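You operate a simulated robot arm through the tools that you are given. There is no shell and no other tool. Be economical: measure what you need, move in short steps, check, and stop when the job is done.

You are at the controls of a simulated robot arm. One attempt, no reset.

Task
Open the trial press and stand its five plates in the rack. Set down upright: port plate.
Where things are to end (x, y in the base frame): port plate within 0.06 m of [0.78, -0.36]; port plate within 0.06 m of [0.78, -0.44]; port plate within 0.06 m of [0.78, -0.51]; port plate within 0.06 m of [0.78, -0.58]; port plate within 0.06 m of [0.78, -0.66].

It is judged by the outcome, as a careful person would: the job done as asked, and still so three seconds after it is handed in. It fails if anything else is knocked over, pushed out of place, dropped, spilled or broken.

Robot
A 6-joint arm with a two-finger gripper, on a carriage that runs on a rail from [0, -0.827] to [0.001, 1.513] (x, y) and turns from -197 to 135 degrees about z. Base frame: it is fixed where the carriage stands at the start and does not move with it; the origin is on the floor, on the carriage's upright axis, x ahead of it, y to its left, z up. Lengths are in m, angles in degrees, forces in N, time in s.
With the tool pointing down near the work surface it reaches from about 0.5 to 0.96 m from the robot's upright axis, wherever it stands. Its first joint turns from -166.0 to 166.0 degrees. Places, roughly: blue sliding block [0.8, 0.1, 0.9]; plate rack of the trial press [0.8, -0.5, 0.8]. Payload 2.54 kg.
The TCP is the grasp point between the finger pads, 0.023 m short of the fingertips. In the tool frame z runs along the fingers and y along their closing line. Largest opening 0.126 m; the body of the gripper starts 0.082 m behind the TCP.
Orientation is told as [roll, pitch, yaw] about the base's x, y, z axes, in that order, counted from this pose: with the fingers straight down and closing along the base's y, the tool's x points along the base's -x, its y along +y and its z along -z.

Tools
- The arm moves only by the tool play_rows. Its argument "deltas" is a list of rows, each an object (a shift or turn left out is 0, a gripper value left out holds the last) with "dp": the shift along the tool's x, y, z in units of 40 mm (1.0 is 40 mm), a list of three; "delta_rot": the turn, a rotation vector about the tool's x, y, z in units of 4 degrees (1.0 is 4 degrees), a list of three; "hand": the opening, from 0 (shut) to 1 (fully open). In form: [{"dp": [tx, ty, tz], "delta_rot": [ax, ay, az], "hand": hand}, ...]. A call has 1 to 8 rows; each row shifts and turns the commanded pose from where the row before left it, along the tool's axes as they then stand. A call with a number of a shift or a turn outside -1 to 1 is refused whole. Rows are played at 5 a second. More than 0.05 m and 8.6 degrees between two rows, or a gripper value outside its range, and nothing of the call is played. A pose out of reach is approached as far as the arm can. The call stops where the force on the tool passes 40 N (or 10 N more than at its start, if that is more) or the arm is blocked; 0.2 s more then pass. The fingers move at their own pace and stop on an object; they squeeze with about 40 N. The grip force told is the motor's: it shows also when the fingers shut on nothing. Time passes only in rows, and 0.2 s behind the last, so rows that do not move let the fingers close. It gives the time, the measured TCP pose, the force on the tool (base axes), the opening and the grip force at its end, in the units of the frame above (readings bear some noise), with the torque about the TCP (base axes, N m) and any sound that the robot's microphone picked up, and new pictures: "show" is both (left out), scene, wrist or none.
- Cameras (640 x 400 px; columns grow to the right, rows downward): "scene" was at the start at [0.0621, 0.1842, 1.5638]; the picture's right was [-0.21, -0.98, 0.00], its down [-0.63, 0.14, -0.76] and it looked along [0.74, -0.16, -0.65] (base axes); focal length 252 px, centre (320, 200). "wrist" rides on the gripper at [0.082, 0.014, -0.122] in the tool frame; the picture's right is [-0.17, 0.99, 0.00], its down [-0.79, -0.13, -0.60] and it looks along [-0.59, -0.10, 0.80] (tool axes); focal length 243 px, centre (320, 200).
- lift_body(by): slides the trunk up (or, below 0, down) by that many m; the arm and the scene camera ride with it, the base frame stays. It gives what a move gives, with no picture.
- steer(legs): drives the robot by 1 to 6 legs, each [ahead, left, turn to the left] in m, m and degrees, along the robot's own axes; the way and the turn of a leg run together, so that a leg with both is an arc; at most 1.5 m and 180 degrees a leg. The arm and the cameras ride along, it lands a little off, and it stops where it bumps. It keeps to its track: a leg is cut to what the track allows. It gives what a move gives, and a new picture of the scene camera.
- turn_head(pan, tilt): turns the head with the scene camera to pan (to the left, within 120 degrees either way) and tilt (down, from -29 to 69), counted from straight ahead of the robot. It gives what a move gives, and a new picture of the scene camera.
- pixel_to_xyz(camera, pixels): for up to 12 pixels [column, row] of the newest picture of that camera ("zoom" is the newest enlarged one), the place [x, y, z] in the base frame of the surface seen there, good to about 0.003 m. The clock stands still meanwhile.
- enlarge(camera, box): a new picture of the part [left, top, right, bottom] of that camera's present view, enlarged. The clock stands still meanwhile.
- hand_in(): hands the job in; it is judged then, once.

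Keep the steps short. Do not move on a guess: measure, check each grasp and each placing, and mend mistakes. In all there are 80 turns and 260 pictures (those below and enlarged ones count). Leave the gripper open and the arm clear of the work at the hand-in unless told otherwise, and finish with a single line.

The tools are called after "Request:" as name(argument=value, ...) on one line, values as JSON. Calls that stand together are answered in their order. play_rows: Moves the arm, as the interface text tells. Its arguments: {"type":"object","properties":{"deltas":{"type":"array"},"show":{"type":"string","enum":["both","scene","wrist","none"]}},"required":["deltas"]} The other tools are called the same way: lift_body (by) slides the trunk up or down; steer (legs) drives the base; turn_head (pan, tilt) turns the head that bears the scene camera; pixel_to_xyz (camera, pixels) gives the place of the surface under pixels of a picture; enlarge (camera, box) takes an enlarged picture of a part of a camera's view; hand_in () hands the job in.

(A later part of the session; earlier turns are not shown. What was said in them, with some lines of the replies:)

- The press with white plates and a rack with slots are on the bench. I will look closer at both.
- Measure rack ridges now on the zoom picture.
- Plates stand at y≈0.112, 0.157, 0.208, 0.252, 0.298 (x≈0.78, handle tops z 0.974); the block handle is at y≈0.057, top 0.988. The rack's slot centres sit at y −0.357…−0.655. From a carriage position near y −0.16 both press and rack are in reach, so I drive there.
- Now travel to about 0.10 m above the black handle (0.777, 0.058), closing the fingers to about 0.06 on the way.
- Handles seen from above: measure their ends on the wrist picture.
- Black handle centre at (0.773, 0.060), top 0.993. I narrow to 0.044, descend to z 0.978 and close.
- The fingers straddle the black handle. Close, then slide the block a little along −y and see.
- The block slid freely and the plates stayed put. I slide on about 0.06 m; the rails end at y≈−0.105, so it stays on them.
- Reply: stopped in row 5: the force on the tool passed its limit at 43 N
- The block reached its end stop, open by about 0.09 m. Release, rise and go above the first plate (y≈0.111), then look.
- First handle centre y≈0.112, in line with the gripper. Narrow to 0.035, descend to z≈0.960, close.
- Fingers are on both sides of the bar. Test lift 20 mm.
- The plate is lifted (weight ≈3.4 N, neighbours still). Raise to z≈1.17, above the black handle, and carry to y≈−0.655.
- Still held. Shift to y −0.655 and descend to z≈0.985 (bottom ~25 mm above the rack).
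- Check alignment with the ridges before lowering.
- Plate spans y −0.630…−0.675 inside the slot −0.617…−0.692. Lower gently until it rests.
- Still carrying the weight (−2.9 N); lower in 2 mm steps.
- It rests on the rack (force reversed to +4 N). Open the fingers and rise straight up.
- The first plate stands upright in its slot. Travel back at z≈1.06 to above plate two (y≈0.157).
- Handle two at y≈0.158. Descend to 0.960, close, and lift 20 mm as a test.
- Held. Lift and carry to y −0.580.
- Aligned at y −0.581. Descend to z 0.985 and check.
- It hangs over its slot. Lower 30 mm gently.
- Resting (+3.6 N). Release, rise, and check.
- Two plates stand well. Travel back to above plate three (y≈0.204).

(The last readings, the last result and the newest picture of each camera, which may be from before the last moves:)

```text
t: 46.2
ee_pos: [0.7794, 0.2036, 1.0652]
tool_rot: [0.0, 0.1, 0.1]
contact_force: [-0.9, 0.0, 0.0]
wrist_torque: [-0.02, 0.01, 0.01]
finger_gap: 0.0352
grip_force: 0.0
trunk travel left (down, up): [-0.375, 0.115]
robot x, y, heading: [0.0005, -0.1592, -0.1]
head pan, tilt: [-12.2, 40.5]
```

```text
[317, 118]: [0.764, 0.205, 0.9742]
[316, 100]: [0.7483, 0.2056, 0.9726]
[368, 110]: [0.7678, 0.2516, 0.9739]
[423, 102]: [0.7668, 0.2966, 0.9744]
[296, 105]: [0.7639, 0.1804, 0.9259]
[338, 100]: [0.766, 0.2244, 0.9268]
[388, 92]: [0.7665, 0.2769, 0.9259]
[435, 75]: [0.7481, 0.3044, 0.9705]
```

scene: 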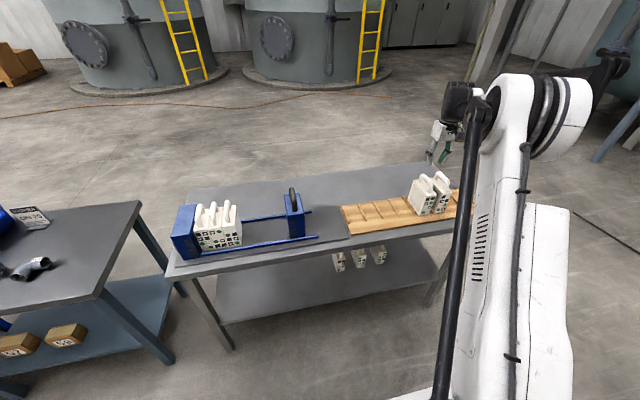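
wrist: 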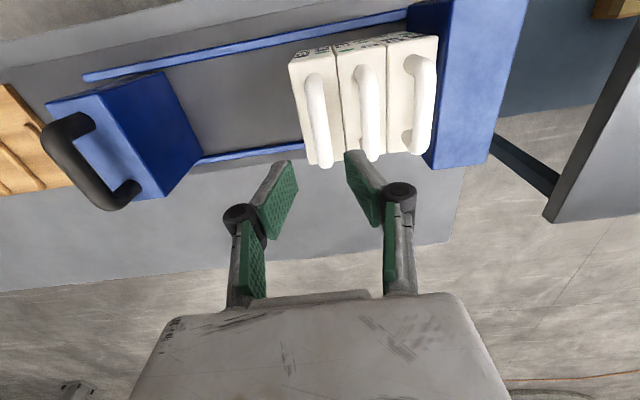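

Handle three at y≈0.205, gripper in line. Descend to 0.960, close, test-lift.

Request:
play_rows(deltas=[{"dp": [0.13, 0.02, 0.87]}, {"dp": [0, 0, 0.87]}, {"dp": [0, 0, 0.87]}, {}, {"hand": 0}, {}, {}, {}], show="none")

Request:
play_rows(deltas=[{"dp": [0, 0, -0.25]}, {"dp": [0, 0, -0.25]}, {}], show="wrist")

```text
t: 48.0
ee_pos: [0.7709, 0.2036, 0.9614]
tool_rot: [0.0, 0.2, 0.2]
contact_force: [0.5, -0.6, 0.0]
wrist_torque: [0.03, 0.05, 0.02]
finger_gap: 0.0063
grip_force: 32.5
trunk travel left (down, up): [-0.375, 0.115]
robot x, y, heading: [-0.0018, -0.1607, -0.1]
head pan, tilt: [-12.2, 40.5]
```

```text
t: 48.8
ee_pos: [0.7725, 0.206, 0.9825]
tool_rot: [0.1, 0.1, 0.1]
contact_force: [-0.3, -0.1, -3.4]
wrist_torque: [-0.01, 0.02, 0.02]
finger_gap: 0.0058
grip_force: 31.9
trunk travel left (down, up): [-0.375, 0.115]
robot x, y, heading: [0.0067, -0.1601, -0.1]
head pan, tilt: [-12.2, 40.5]
```

wrist: 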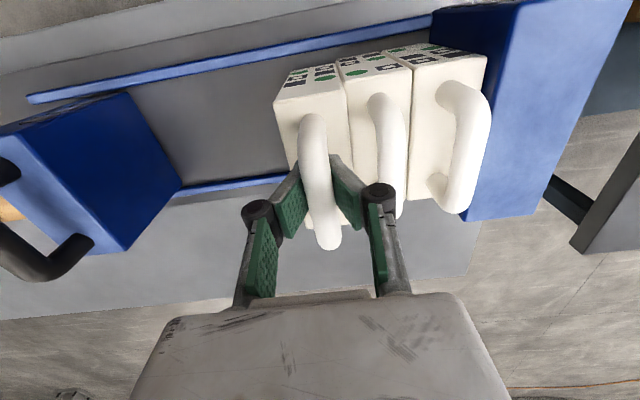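

Held. Lift and carry to y −0.506.

Request:
play_rows(deltas=[{"dp": [0, 0, -0.95]}, {"dp": [0, 0, -0.95]}, {"dp": [0, 0, -0.95]}, {"dp": [0, 0, -0.95]}, {"dp": [-0.1, -0.5, -0.95]}, {"dp": [0, -0.909, 0]}, {"dp": [0, -0.909, 0]}, {"dp": [0, -0.909, 0]}], show="none")

Request:
play_rows(deltas=[{"dp": [0, -0.909, 0]}, {"dp": [0, -0.909, 0]}, {"dp": [0, -0.909, 0]}, {"dp": [0, -0.909, 0]}, {"dp": [0, -0.909, 0]}, {"dp": [0, -0.909, 0]}, {"dp": [0, -0.909, 0]}, {"dp": [0, -0.909, 0]}], show="none")

Request:
play_rows(deltas=[{"dp": [0, -0.909, 0]}, {"dp": [0, -0.909, 0]}, {"dp": [0, -0.909, 0]}, {"dp": [0, -0.909, 0]}, {"dp": [0, -0.909, 0]}, {"dp": [0, -0.909, 0]}, {"dp": [0, -0.909, 0]}, {"dp": [0, -0.909, 0]}], show="wrist")

```text
t: 50.6
ee_pos: [0.7759, 0.074, 1.1717]
tool_rot: [0.1, 0.2, 0.2]
contact_force: [0.3, -0.3, -2.5]
wrist_torque: [0.03, 0.05, 0.01]
finger_gap: 0.0061
grip_force: 31.6
trunk travel left (down, up): [-0.375, 0.115]
robot x, y, heading: [0.0002, -0.1607, 0.1]
head pan, tilt: [-12.2, 40.5]
```

```text
t: 52.4
ee_pos: [0.7762, -0.217, 1.1683]
tool_rot: [0.0, 0.2, 0.1]
contact_force: [-0.5, -0.1, -4.1]
wrist_torque: [-0.01, 0.01, 0.05]
finger_gap: 0.006
grip_force: 32.0
trunk travel left (down, up): [-0.375, 0.115]
robot x, y, heading: [0.0004, -0.1599, -0.3]
head pan, tilt: [-12.2, 40.5]
```

```text
t: 54.2
ee_pos: [0.7744, -0.5091, 1.1718]
tool_rot: [0.1, 0.2, 0.0]
contact_force: [0.0, 0.6, -3.2]
wrist_torque: [-0.04, 0.03, 0.01]
finger_gap: 0.0058
grip_force: 32.0
trunk travel left (down, up): [-0.375, 0.115]
robot x, y, heading: [-0.0036, -0.1575, -0.1]
head pan, tilt: [-12.2, 40.5]
```

wrist: 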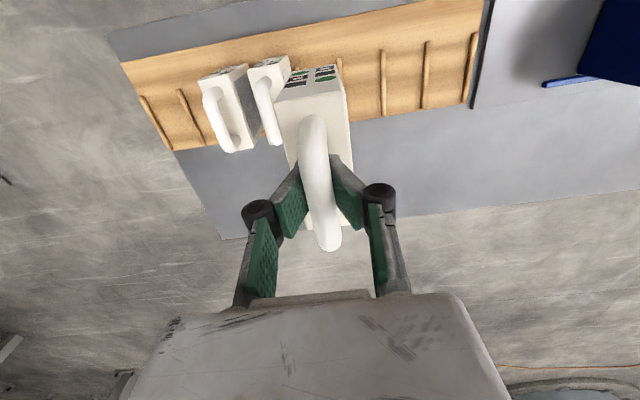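

Aligned within 3 mm. Descend to about 0.986 and check.

Request:
play_rows(deltas=[{"dp": [-0.03, 0.04, 0.92]}, {"dp": [0, 0, 0.92]}, {"dp": [0, 0, 0.92]}, {"dp": [0, 0, 0.92]}, {"dp": [0, 0, 0.92]}, {}], show="none")

Request:
enlarge(camera="scene", box=[350, 150, 470, 240])

```text
t: 55.6
ee_pos: [0.7772, -0.5073, 0.9874]
tool_rot: [0.0, 0.2, 0.1]
contact_force: [0.2, 0.2, -3.4]
wrist_torque: [0.0, 0.02, 0.03]
finger_gap: 0.0059
grip_force: 31.6
trunk travel left (down, up): [-0.375, 0.115]
robot x, y, heading: [0.0013, -0.1669, 0.1]
head pan, tilt: [-12.2, 40.5]
```

```text
4.44 times, centred on (410, 195) of scene
```

zoom: 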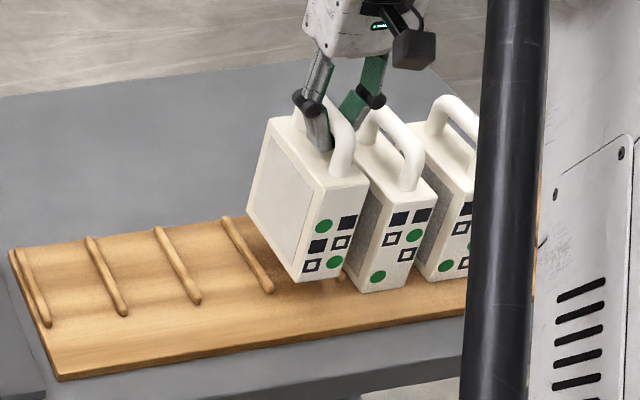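

Clear of its neighbour and over the slot. Lower 30 mm.

Request:
play_rows(deltas=[{"dp": [0, 0.02, 0.3]}, {"dp": [0, 0, 0.2]}, {"dp": [0, 0, 0.1]}, {"dp": [0, 0, 0.08]}, {"dp": [0, 0, 0.07]}, {}], show="none")

Request:
enlarge(camera="scene", box=[350, 150, 470, 240])

```text
t: 57.0
ee_pos: [0.7779, -0.5041, 0.9585]
tool_rot: [0.0, 0.1, 0.1]
contact_force: [2.1, 1.4, 4.7]
wrist_torque: [0.01, -0.03, 0.01]
finger_gap: 0.0062
grip_force: 30.0
trunk travel left (down, up): [-0.375, 0.115]
robot x, y, heading: [-0.0018, -0.1608, -0.1]
head pan, tilt: [-12.2, 40.5]
```

```text
4.44 times, centred on (410, 195) of scene
```

zoom: 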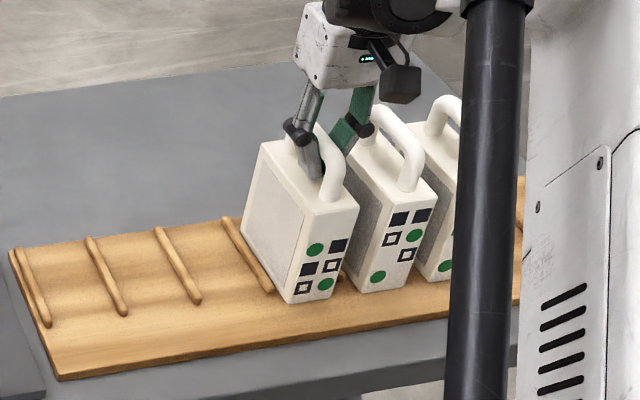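

Resting (+4.7 N). Release and rise.

Request:
play_rows(deltas=[{"hand": 0.28}, {}, {"dp": [0, 0, -0.3]}, {"dp": [0, 0, -0.8]}, {"dp": [0, 0, -0.8]}, {"dp": [0, 0, -0.8]}])

```text
t: 58.4
ee_pos: [0.7777, -0.5036, 1.0668]
tool_rot: [-0.1, 0.2, 0.1]
contact_force: [1.1, 0.1, 0.7]
wrist_torque: [-0.03, 0.0, 0.01]
finger_gap: 0.0353
grip_force: 0.0
trunk travel left (down, up): [-0.375, 0.115]
robot x, y, heading: [-0.0003, -0.1636, 0.2]
head pan, tilt: [-12.2, 40.5]
```

scene: 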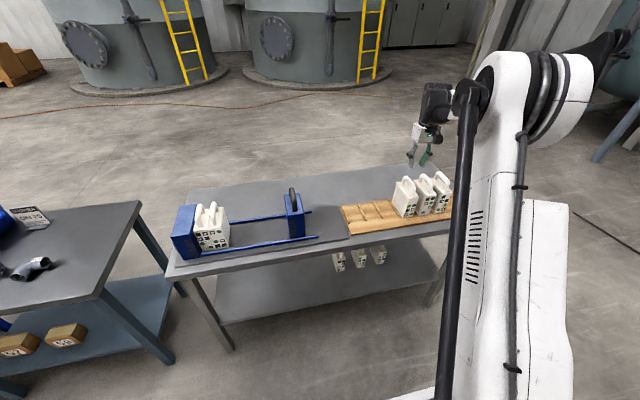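
wrist: 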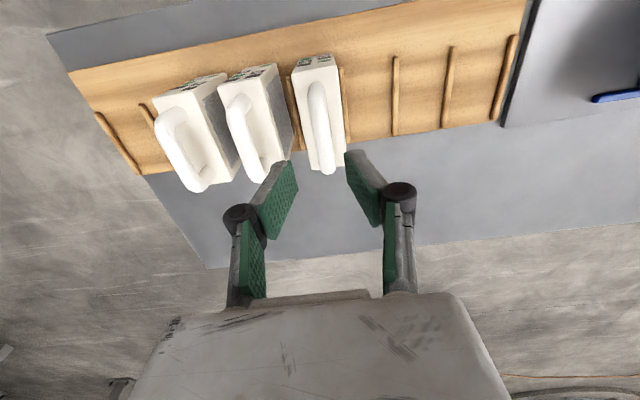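

Three done. Travel to above plate four (y≈0.251).

Request:
play_rows(deltas=[{"dp": [0, 0.944, 0]}, {"dp": [0, 0.944, 0]}, {"dp": [0, 0.944, 0]}, {"dp": [0, 0.944, 0]}, {"dp": [0, 0.944, 0]}, {"dp": [0, 0.944, 0]}, {"dp": [0, 0.944, 0]}], show="none")

Request:
play_rows(deltas=[{"dp": [0, 0.944, 0]}, {"dp": [0, 0.944, 0]}, {"dp": [0, 0.944, 0]}, {"dp": [0, 0.944, 0]}, {"dp": [0, 0.944, 0]}, {"dp": [0, 0.944, 0]}, {"dp": [0, 0.944, 0]}], show="none")

Request:
play_rows(deltas=[{"dp": [0, 0.944, 0]}, {"dp": [0, 0.944, 0]}, {"dp": [0, 0.944, 0]}, {"dp": [0, 0.944, 0]}, {"dp": [0, 0.944, 0]}, {"dp": [0.1, 0.944, 0]}, {}], show="wrist")

```text
t: 60.0
ee_pos: [0.7744, -0.2388, 1.0652]
tool_rot: [0.0, 0.1, 0.1]
contact_force: [0.4, 0.7, 0.3]
wrist_torque: [-0.04, 0.01, 0.01]
finger_gap: 0.0352
grip_force: 0.1
trunk travel left (down, up): [-0.375, 0.115]
robot x, y, heading: [0.0015, -0.1614, -0.2]
head pan, tilt: [-12.2, 40.5]
```

```text
t: 61.6
ee_pos: [0.7767, 0.0244, 1.0654]
tool_rot: [0.0, 0.0, 0.0]
contact_force: [-0.5, 0.6, -0.6]
wrist_torque: [-0.03, 0.04, 0.0]
finger_gap: 0.0351
grip_force: 0.0
trunk travel left (down, up): [-0.375, 0.115]
robot x, y, heading: [0.0006, -0.1617, -0.1]
head pan, tilt: [-12.2, 40.5]
```

```text
t: 63.2
ee_pos: [0.7726, 0.2487, 1.0642]
tool_rot: [-0.1, 0.0, 0.1]
contact_force: [-0.1, -0.1, 0.0]
wrist_torque: [0.01, 0.01, 0.01]
finger_gap: 0.0353
grip_force: 0.1
trunk travel left (down, up): [-0.375, 0.115]
robot x, y, heading: [0.0037, -0.1636, -0.1]
head pan, tilt: [-12.2, 40.5]
```

wrist: 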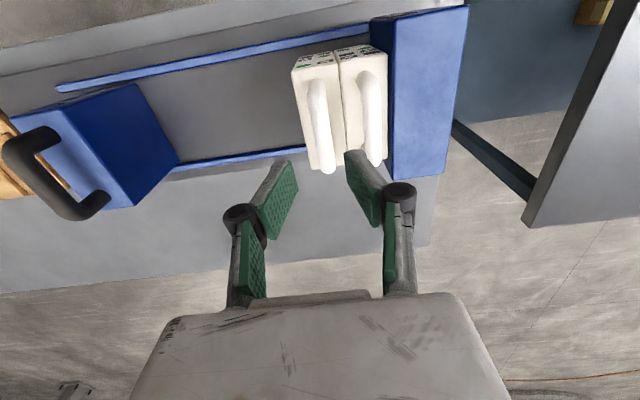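

Request:
pixel_to_xyz(camera="wrist", pixels=[[320, 122], [319, 105], [371, 115], [298, 110], [341, 105], [386, 95]])

```text
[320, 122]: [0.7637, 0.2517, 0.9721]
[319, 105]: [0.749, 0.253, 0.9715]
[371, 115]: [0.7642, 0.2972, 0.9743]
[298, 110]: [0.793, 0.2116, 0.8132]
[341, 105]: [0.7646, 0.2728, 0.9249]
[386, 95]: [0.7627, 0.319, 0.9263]
```

Handle four at y≈0.252. Shift +2 mm, descend, close, test-lift.

Request:
play_rows(deltas=[{"dp": [0, 0.06, 0.87]}, {"dp": [0, 0, 0.87]}, {"dp": [0, 0, 0.87]}, {}, {"hand": 0}, {}, {}, {}], show="none")

Request:
play_rows(deltas=[{"dp": [0, 0, -0.25]}, {"dp": [0, 0, -0.25]}, {}], show="wrist")

```text
t: 65.0
ee_pos: [0.7718, 0.2511, 0.9603]
tool_rot: [0.0, 0.2, 0.0]
contact_force: [0.1, -0.2, 0.7]
wrist_torque: [-0.04, 0.02, -0.01]
finger_gap: 0.0059
grip_force: 32.0
trunk travel left (down, up): [-0.375, 0.115]
robot x, y, heading: [0.0022, -0.1643, 0.1]
head pan, tilt: [-12.2, 40.5]
```

```text
t: 65.8
ee_pos: [0.7734, 0.254, 0.9797]
tool_rot: [0.0, 0.2, 0.2]
contact_force: [0.8, -0.4, -3.3]
wrist_torque: [-0.07, 0.01, -0.06]
finger_gap: 0.0059
grip_force: 31.2
trunk travel left (down, up): [-0.375, 0.115]
robot x, y, heading: [-0.0022, -0.1599, 0.2]
head pan, tilt: [-12.2, 40.5]
```

wrist: 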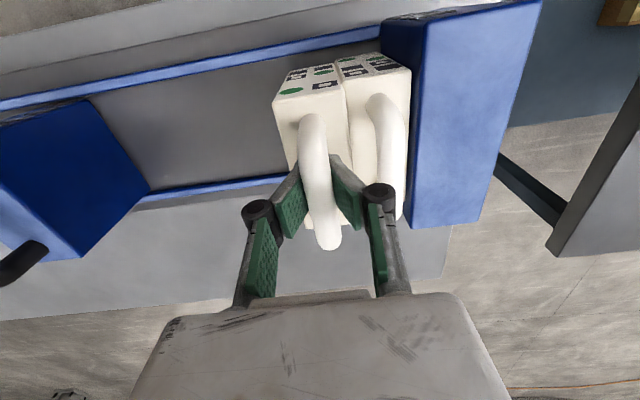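

Held. Lift and carry to y −0.431.

Request:
play_rows(deltas=[{"dp": [0, 0, -0.95]}, {"dp": [0, 0, -0.95]}, {"dp": [0, 0, -0.95]}, {"dp": [0, 0, -0.95]}, {"dp": [-0.1, -0.5, -0.95]}, {"dp": [0, -0.872, 0]}, {"dp": [0, -0.872, 0]}, {"dp": [0, -0.872, 0]}], show="none")

Request:
play_rows(deltas=[{"dp": [0, -0.872, 0]}, {"dp": [0, -0.872, 0]}, {"dp": [0, -0.872, 0]}, {"dp": [0, -0.872, 0]}, {"dp": [0, -0.872, 0]}, {"dp": [0, -0.872, 0]}, {"dp": [0, -0.872, 0]}, {"dp": [0, -0.872, 0]}], show="none")

Request:
play_rows(deltas=[{"dp": [0, -0.872, 0]}, {"dp": [0, -0.872, 0]}, {"dp": [0, -0.872, 0]}, {"dp": [0, -0.872, 0]}, {"dp": [0, -0.872, 0]}, {"dp": [0, -0.872, 0]}, {"dp": [0, -0.872, 0]}, {"dp": [0, -0.872, 0]}], show="wrist")

```text
t: 67.6
ee_pos: [0.7781, 0.1293, 1.1679]
tool_rot: [0.0, 0.2, 0.0]
contact_force: [0.2, 0.5, -4.1]
wrist_torque: [0.01, 0.01, -0.02]
finger_gap: 0.0059
grip_force: 31.5
trunk travel left (down, up): [-0.375, 0.115]
robot x, y, heading: [-0.0019, -0.1569, 0.0]
head pan, tilt: [-12.2, 40.5]
```

```text
t: 69.4
ee_pos: [0.777, -0.151, 1.1701]
tool_rot: [0.0, 0.1, 0.1]
contact_force: [0.8, -0.2, -3.1]
wrist_torque: [0.0, 0.03, 0.0]
finger_gap: 0.006
grip_force: 31.5
trunk travel left (down, up): [-0.375, 0.115]
robot x, y, heading: [0.001, -0.1665, 0.1]
head pan, tilt: [-12.2, 40.5]
```

```text
t: 71.2
ee_pos: [0.7779, -0.4301, 1.1682]
tool_rot: [0.0, 0.2, 0.1]
contact_force: [-0.6, 0.0, -3.8]
wrist_torque: [0.01, 0.02, -0.02]
finger_gap: 0.0061
grip_force: 31.3
trunk travel left (down, up): [-0.375, 0.115]
robot x, y, heading: [0.0021, -0.1595, 0.3]
head pan, tilt: [-12.2, 40.5]
```

wrist: 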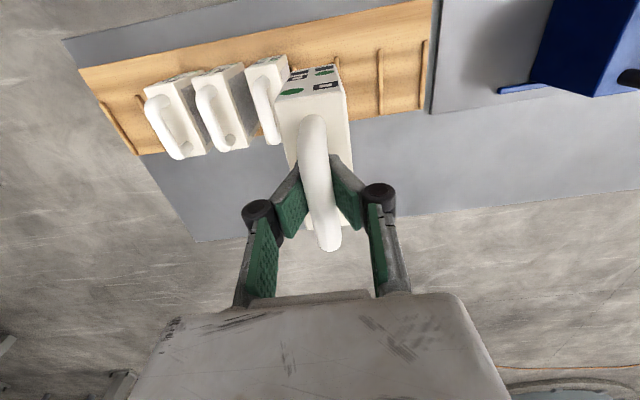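

Aligned. Descend to about 0.986 and check.

Request:
play_rows(deltas=[{"dp": [0, 0, 0.92]}, {"dp": [0, 0, 0.92]}, {"dp": [0, 0, 0.92]}, {"dp": [0, 0, 0.92]}, {"dp": [0, 0, 0.9]}, {}], show="none")

Request:
enlarge(camera="scene", box=[330, 150, 450, 240])

```text
t: 72.6
ee_pos: [0.7766, -0.4319, 0.9854]
tool_rot: [0.0, 0.2, 0.2]
contact_force: [0.2, -0.1, -4.5]
wrist_torque: [0.01, 0.05, 0.03]
finger_gap: 0.0057
grip_force: 30.8
trunk travel left (down, up): [-0.375, 0.115]
robot x, y, heading: [-0.0025, -0.1614, 0.3]
head pan, tilt: [-12.2, 40.5]
```

```text
4.44 times, centred on (390, 195) of scene
```

zoom: 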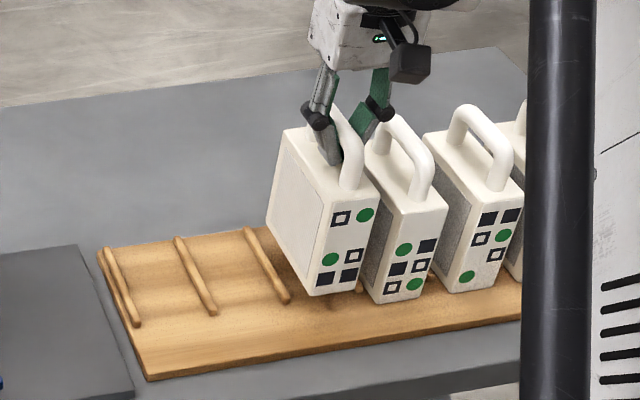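

Clear over its slot. Lower 30 mm.

Request:
play_rows(deltas=[{"dp": [0, 0, 0.3]}, {"dp": [0, 0, 0.2]}, {"dp": [0, 0, 0.1]}, {"dp": [0, 0, 0.07]}, {"dp": [0, 0, 0.06]}, {}], show="none")

Request:
enlarge(camera="scene", box=[330, 150, 450, 240])

```text
t: 74.0
ee_pos: [0.7775, -0.4294, 0.9579]
tool_rot: [0.1, 0.0, 0.1]
contact_force: [3.4, -1.7, 5.1]
wrist_torque: [-0.02, 0.02, -0.01]
finger_gap: 0.0061
grip_force: 30.8
trunk travel left (down, up): [-0.375, 0.115]
robot x, y, heading: [-0.0002, -0.1625, -0.2]
head pan, tilt: [-12.2, 40.5]
```

```text
4.44 times, centred on (390, 195) of scene
```

zoom: 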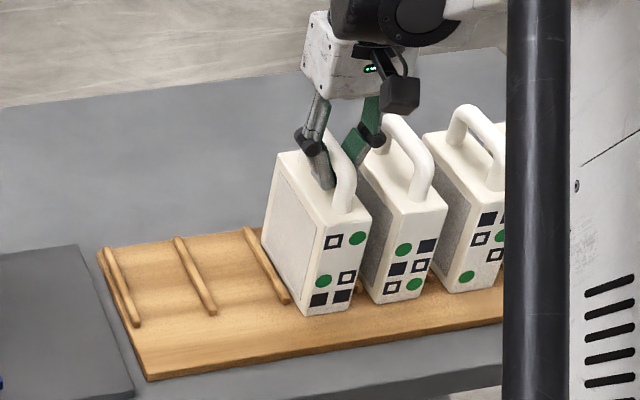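

Resting. Release and rise.

Request:
play_rows(deltas=[{"hand": 0.28}, {}, {"dp": [0, 0, -0.3]}, {"dp": [0, 0, -0.8]}, {"dp": [0, 0, -0.8]}, {"dp": [0, 0, -0.8]}])

```text
t: 75.4
ee_pos: [0.7768, -0.4278, 1.067]
tool_rot: [0.0, 0.1, 0.1]
contact_force: [-0.2, -0.4, -0.1]
wrist_torque: [0.02, 0.06, -0.02]
finger_gap: 0.0351
grip_force: 0.1
trunk travel left (down, up): [-0.375, 0.115]
robot x, y, heading: [0.0026, -0.1579, -0.0]
head pan, tilt: [-12.2, 40.5]
```

scene: 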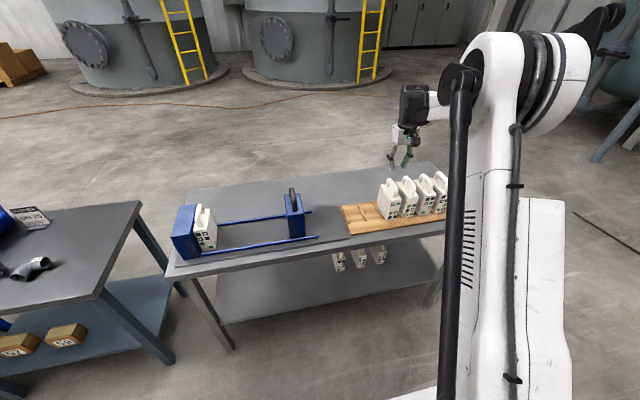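
wrist: 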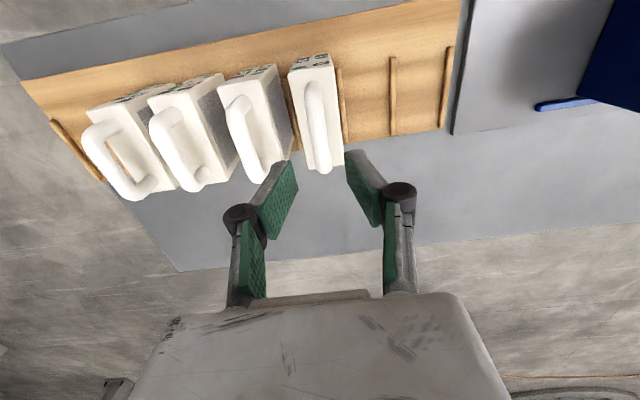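

Four done. Travel to above plate five (y≈0.297).

Request:
play_rows(deltas=[{"dp": [0, 0.907, 0]}, {"dp": [0, 0.907, 0]}, {"dp": [0, 0.907, 0]}, {"dp": [0, 0.907, 0]}, {"dp": [0, 0.907, 0]}, {"dp": [0, 0.907, 0]}, {"dp": [0, 0.907, 0]}], show="none")

Request:
play_rows(deltas=[{"dp": [0, 0.907, 0]}, {"dp": [0, 0.907, 0]}, {"dp": [0, 0.907, 0]}, {"dp": [0, 0.907, 0]}, {"dp": [0, 0.907, 0]}, {"dp": [0, 0.907, 0]}, {"dp": [0, 0.907, 0]}], show="none")

Request:
play_rows(deltas=[{"dp": [0, 0.907, 0]}, {"dp": [0, 0.907, 0]}, {"dp": [0, 0.907, 0]}, {"dp": [0, 0.907, 0]}, {"dp": [0, 0.907, 0]}, {"dp": [0.1, 0.907, 0]}, {}], show="wrist")

```text
t: 77.0
ee_pos: [0.777, -0.1734, 1.0659]
tool_rot: [0.1, 0.1, 0.2]
contact_force: [0.3, 0.5, 0.2]
wrist_torque: [-0.03, -0.01, 0.0]
finger_gap: 0.0349
grip_force: 0.1
trunk travel left (down, up): [-0.375, 0.115]
robot x, y, heading: [0.0036, -0.1604, 0.0]
head pan, tilt: [-12.2, 40.5]
```

```text
t: 78.6
ee_pos: [0.7766, 0.0802, 1.0663]
tool_rot: [0.0, 0.1, 0.2]
contact_force: [-0.2, -0.3, 0.5]
wrist_torque: [-0.02, -0.03, -0.02]
finger_gap: 0.0355
grip_force: 0.0
trunk travel left (down, up): [-0.375, 0.115]
robot x, y, heading: [-0.0022, -0.1607, -0.1]
head pan, tilt: [-12.2, 40.5]
```

```text
t: 80.2
ee_pos: [0.7695, 0.295, 1.0651]
tool_rot: [-0.1, 0.0, 0.0]
contact_force: [-0.1, -0.5, -0.4]
wrist_torque: [-0.03, -0.04, -0.01]
finger_gap: 0.0354
grip_force: 0.1
trunk travel left (down, up): [-0.375, 0.115]
robot x, y, heading: [0.002, -0.1625, 0.1]
head pan, tilt: [-12.2, 40.5]
```

wrist: 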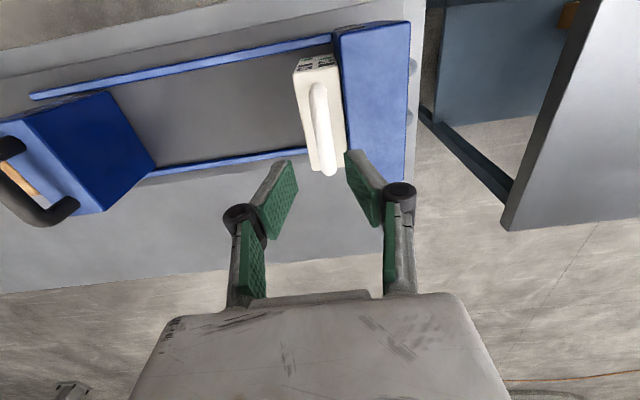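

Request:
pixel_to_xyz(camera="wrist", pixels=[[322, 125], [320, 108], [303, 110], [338, 105]])

```text
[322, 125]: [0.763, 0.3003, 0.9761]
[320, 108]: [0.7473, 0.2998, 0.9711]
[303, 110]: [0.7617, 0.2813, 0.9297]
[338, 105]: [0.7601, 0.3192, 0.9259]
```

Handle five at y≈0.299. Shift +3 mm, descend, close, test-lift.

Request:
play_rows(deltas=[{"dp": [-0.05, 0.08, 0.87]}, {"dp": [0, 0, 0.87]}, {"dp": [0, 0, 0.88]}, {}, {"hand": 0}, {}, {}, {}], show="none")

Request:
play_rows(deltas=[{"dp": [0, 0, -0.25]}, {"dp": [0, 0, -0.25]}, {}], show="wrist")

```text
t: 82.0
ee_pos: [0.7743, 0.299, 0.9613]
tool_rot: [0.0, 0.2, 0.1]
contact_force: [0.0, -1.5, -0.6]
wrist_torque: [-0.08, 0.03, -0.1]
finger_gap: 0.006
grip_force: 30.3
trunk travel left (down, up): [-0.375, 0.115]
robot x, y, heading: [-0.0024, -0.1591, -0.1]
head pan, tilt: [-12.2, 40.5]
```

```text
t: 82.8
ee_pos: [0.7758, 0.3018, 0.9786]
tool_rot: [0.0, 0.2, 0.1]
contact_force: [0.2, -0.6, -3.1]
wrist_torque: [-0.02, -0.01, -0.05]
finger_gap: 0.0061
grip_force: 30.0
trunk travel left (down, up): [-0.375, 0.115]
robot x, y, heading: [-0.0021, -0.1632, -0.1]
head pan, tilt: [-12.2, 40.5]
```

wrist: 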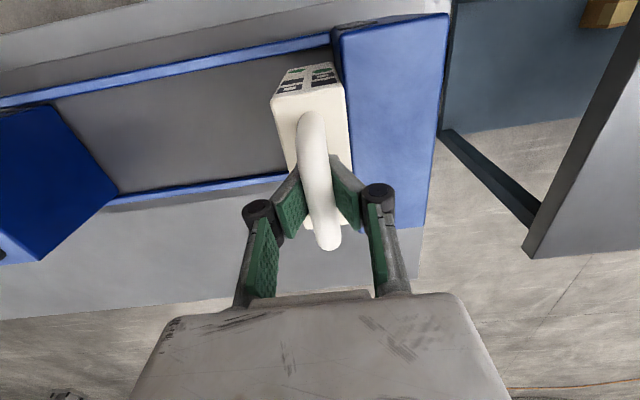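

Held. Lift and carry to y −0.357.

Request:
play_rows(deltas=[{"dp": [0, 0, -0.95]}, {"dp": [0, 0, -0.95]}, {"dp": [0, 0, -0.95]}, {"dp": [0, 0, -0.95]}, {"dp": [-0.06, -0.5, -0.95]}, {"dp": [0, -0.838, 0]}, {"dp": [0, -0.838, 0]}, {"dp": [0, -0.838, 0]}], show="none")

Request:
play_rows(deltas=[{"dp": [0, -0.838, 0]}, {"dp": [0, -0.838, 0]}, {"dp": [0, -0.838, 0]}, {"dp": [0, -0.838, 0]}, {"dp": [0, -0.838, 0]}, {"dp": [0, -0.838, 0]}, {"dp": [0, -0.838, 0]}, {"dp": [0, -0.838, 0]}], show="none")

Request:
play_rows(deltas=[{"dp": [0, -0.838, 0]}, {"dp": [0, -0.838, 0]}, {"dp": [0, -0.838, 0]}, {"dp": [0, -0.838, 0]}, {"dp": [0, -0.838, 0]}, {"dp": [0, -0.838, 0]}, {"dp": [0, -0.838, 0]}, {"dp": [0, -0.838, 0]}], show="wrist")

```text
t: 84.6
ee_pos: [0.7787, 0.1795, 1.1734]
tool_rot: [0.0, 0.2, 0.1]
contact_force: [-0.6, -1.0, -3.1]
wrist_torque: [0.05, -0.03, -0.02]
finger_gap: 0.0062
grip_force: 29.9
trunk travel left (down, up): [-0.375, 0.115]
robot x, y, heading: [0.0022, -0.1654, 0.2]
head pan, tilt: [-12.2, 40.5]
```

```text
t: 86.4
ee_pos: [0.7777, -0.0901, 1.1708]
tool_rot: [0.0, 0.3, 0.1]
contact_force: [0.5, 0.3, -3.1]
wrist_torque: [0.01, 0.04, 0.0]
finger_gap: 0.006
grip_force: 30.6
trunk travel left (down, up): [-0.375, 0.115]
robot x, y, heading: [-0.0013, -0.1619, -0.1]
head pan, tilt: [-12.2, 40.5]
```

```text
t: 88.2
ee_pos: [0.7782, -0.3564, 1.1683]
tool_rot: [0.0, 0.1, 0.1]
contact_force: [-0.2, 0.2, -3.1]
wrist_torque: [0.03, 0.01, 0.01]
finger_gap: 0.0057
grip_force: 30.0
trunk travel left (down, up): [-0.375, 0.115]
robot x, y, heading: [-0.001, -0.161, -0.0]
head pan, tilt: [-12.2, 40.5]
```

wrist: 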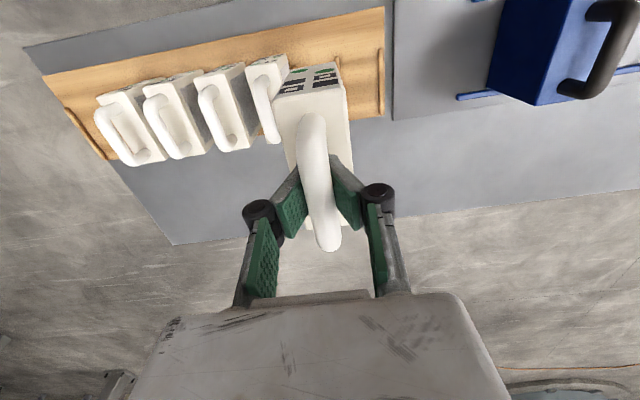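

Aligned. Descend and check.

Request:
play_rows(deltas=[{"dp": [0, 0, 0.92]}, {"dp": [0, 0, 0.92]}, {"dp": [0, 0, 0.92]}, {"dp": [0, 0, 0.92]}, {"dp": [0, 0, 0.9]}, {}], show="none")

Request:
enlarge(camera="scene", box=[320, 150, 440, 240])

```text
t: 89.6
ee_pos: [0.7775, -0.3566, 0.9869]
tool_rot: [0.1, 0.2, 0.1]
contact_force: [0.5, -0.6, -3.2]
wrist_torque: [0.0, 0.03, 0.01]
finger_gap: 0.006
grip_force: 30.3
trunk travel left (down, up): [-0.375, 0.115]
robot x, y, heading: [-0.0027, -0.1597, -0.1]
head pan, tilt: [-12.2, 40.5]
```

```text
4.44 times, centred on (380, 195) of scene
```

zoom: 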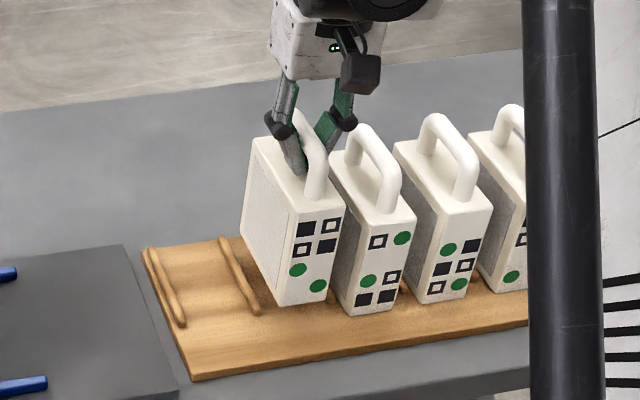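

Clear over its slot. Lower 30 mm.

Request:
play_rows(deltas=[{"dp": [0, 0, 0.3]}, {"dp": [0, 0, 0.2]}, {"dp": [0, 0, 0.1]}, {"dp": [0, 0, 0.07]}, {"dp": [0, 0, 0.06]}, {}], show="none")

Request:
enlarge(camera="scene", box=[320, 150, 440, 240])

```text
t: 91.0
ee_pos: [0.777, -0.3562, 0.9581]
tool_rot: [0.1, 0.2, 0.1]
contact_force: [0.5, -0.3, -3.4]
wrist_torque: [0.02, 0.0, 0.02]
finger_gap: 0.0062
grip_force: 29.8
trunk travel left (down, up): [-0.375, 0.115]
robot x, y, heading: [0.0005, -0.1627, 0.3]
head pan, tilt: [-12.2, 40.5]
```

```text
4.44 times, centred on (380, 195) of scene
```

zoom: 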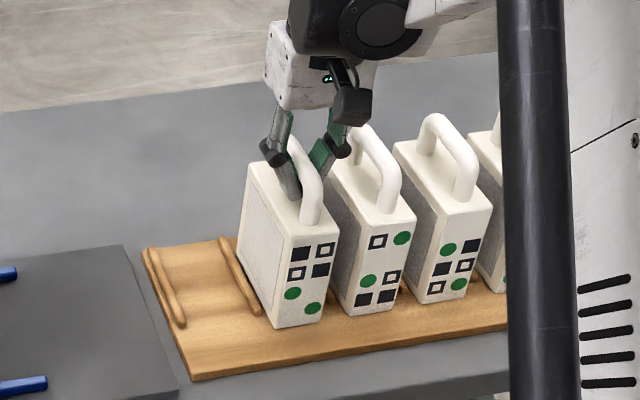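

Not quite touching yet (still −3.4 N). Lower 2 mm more.

Request:
play_rows(deltas=[{"dp": [0, 0, 0.03]}, {"dp": [0, 0, 0.03]}, {}], show="none")

```text
t: 91.8
ee_pos: [0.7764, -0.3567, 0.9557]
tool_rot: [0.1, 0.0, 0.1]
contact_force: [2.4, 1.0, 2.8]
wrist_torque: [0.03, 0.01, -0.02]
finger_gap: 0.006
grip_force: 29.4
trunk travel left (down, up): [-0.375, 0.115]
robot x, y, heading: [-0.0002, -0.1621, 0.3]
head pan, tilt: [-12.2, 40.5]
```

Now resting (+2.8 N). Release, rise straight up, then open fully up high and draw back.

Request:
play_rows(deltas=[{"hand": 0.28}, {}, {"dp": [0, 0, -0.3]}, {"dp": [0, 0, -0.8]}, {"dp": [0, 0, -0.8]}, {"dp": [0, 0, -0.9]}, {"dp": [0, 0, -0.9]}, {"dp": [0, 0, -0.9]}], show="none")

Request:
play_rows(deltas=[{"dp": [0.9, 0, -0.5], "hand": 1}, {"dp": [0.9, 0, -0.5]}, {"dp": [0.9, 0, 0]}, {"dp": [0.9, 0, 0]}, {"dp": [0.9, 0, 0]}, {"dp": [0.9, 0, 0]}, {}])

Request:
enlarge(camera="scene", box=[160, 150, 480, 270])

```text
t: 93.6
ee_pos: [0.778, -0.355, 1.1432]
tool_rot: [0.0, 0.0, 0.1]
contact_force: [-0.3, 0.7, 0.3]
wrist_torque: [-0.01, 0.01, 0.01]
finger_gap: 0.0355
grip_force: 0.2
trunk travel left (down, up): [-0.375, 0.115]
robot x, y, heading: [-0.0015, -0.1653, 0.2]
head pan, tilt: [-12.2, 40.5]
```

```text
t: 95.2
ee_pos: [0.5618, -0.3561, 1.182]
tool_rot: [-0.1, 0.1, 0.1]
contact_force: [0.1, 0.5, 0.3]
wrist_torque: [0.01, -0.04, -0.05]
finger_gap: 0.1261
grip_force: 0.0
trunk travel left (down, up): [-0.375, 0.115]
robot x, y, heading: [0.0003, -0.1616, 0.1]
head pan, tilt: [-12.2, 40.5]
```

scene: 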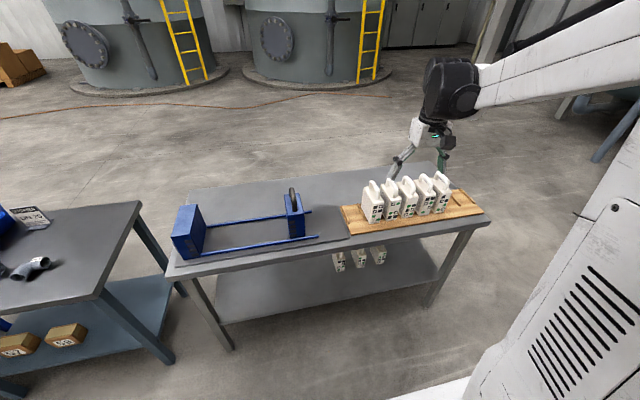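
wrist: 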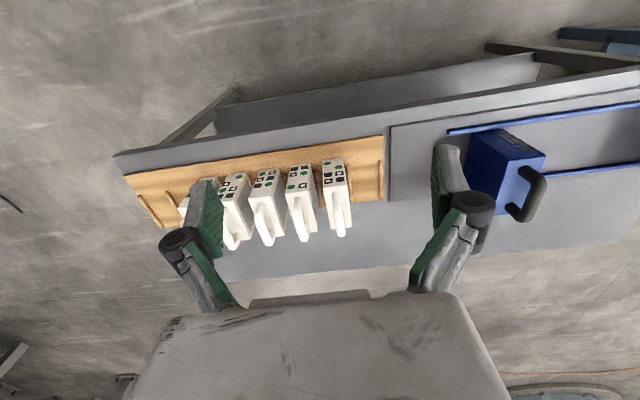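

```text
2.00 times, centred on (320, 210) of scene
```

zoom: 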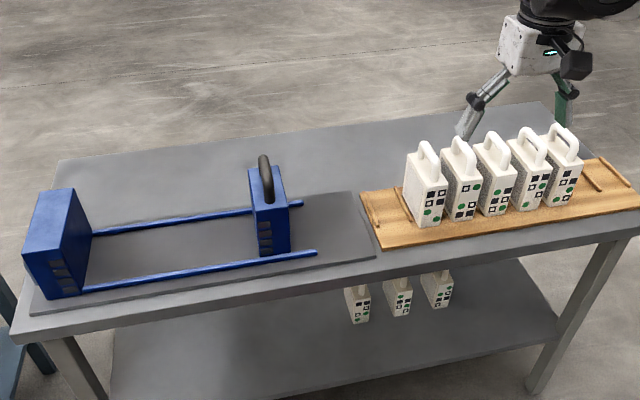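

All five plates stand upright in the rack slots. The press is open, the shelf plates are untouched, and the gripper is open and clear. I'm handing in.

Request:
hand_in()

```text
The job is handed in.
```

The press is open and its five port plates stand upright in the rack at about y −0.36, −0.43, −0.50, −0.58 and −0.65; the job is handed in.
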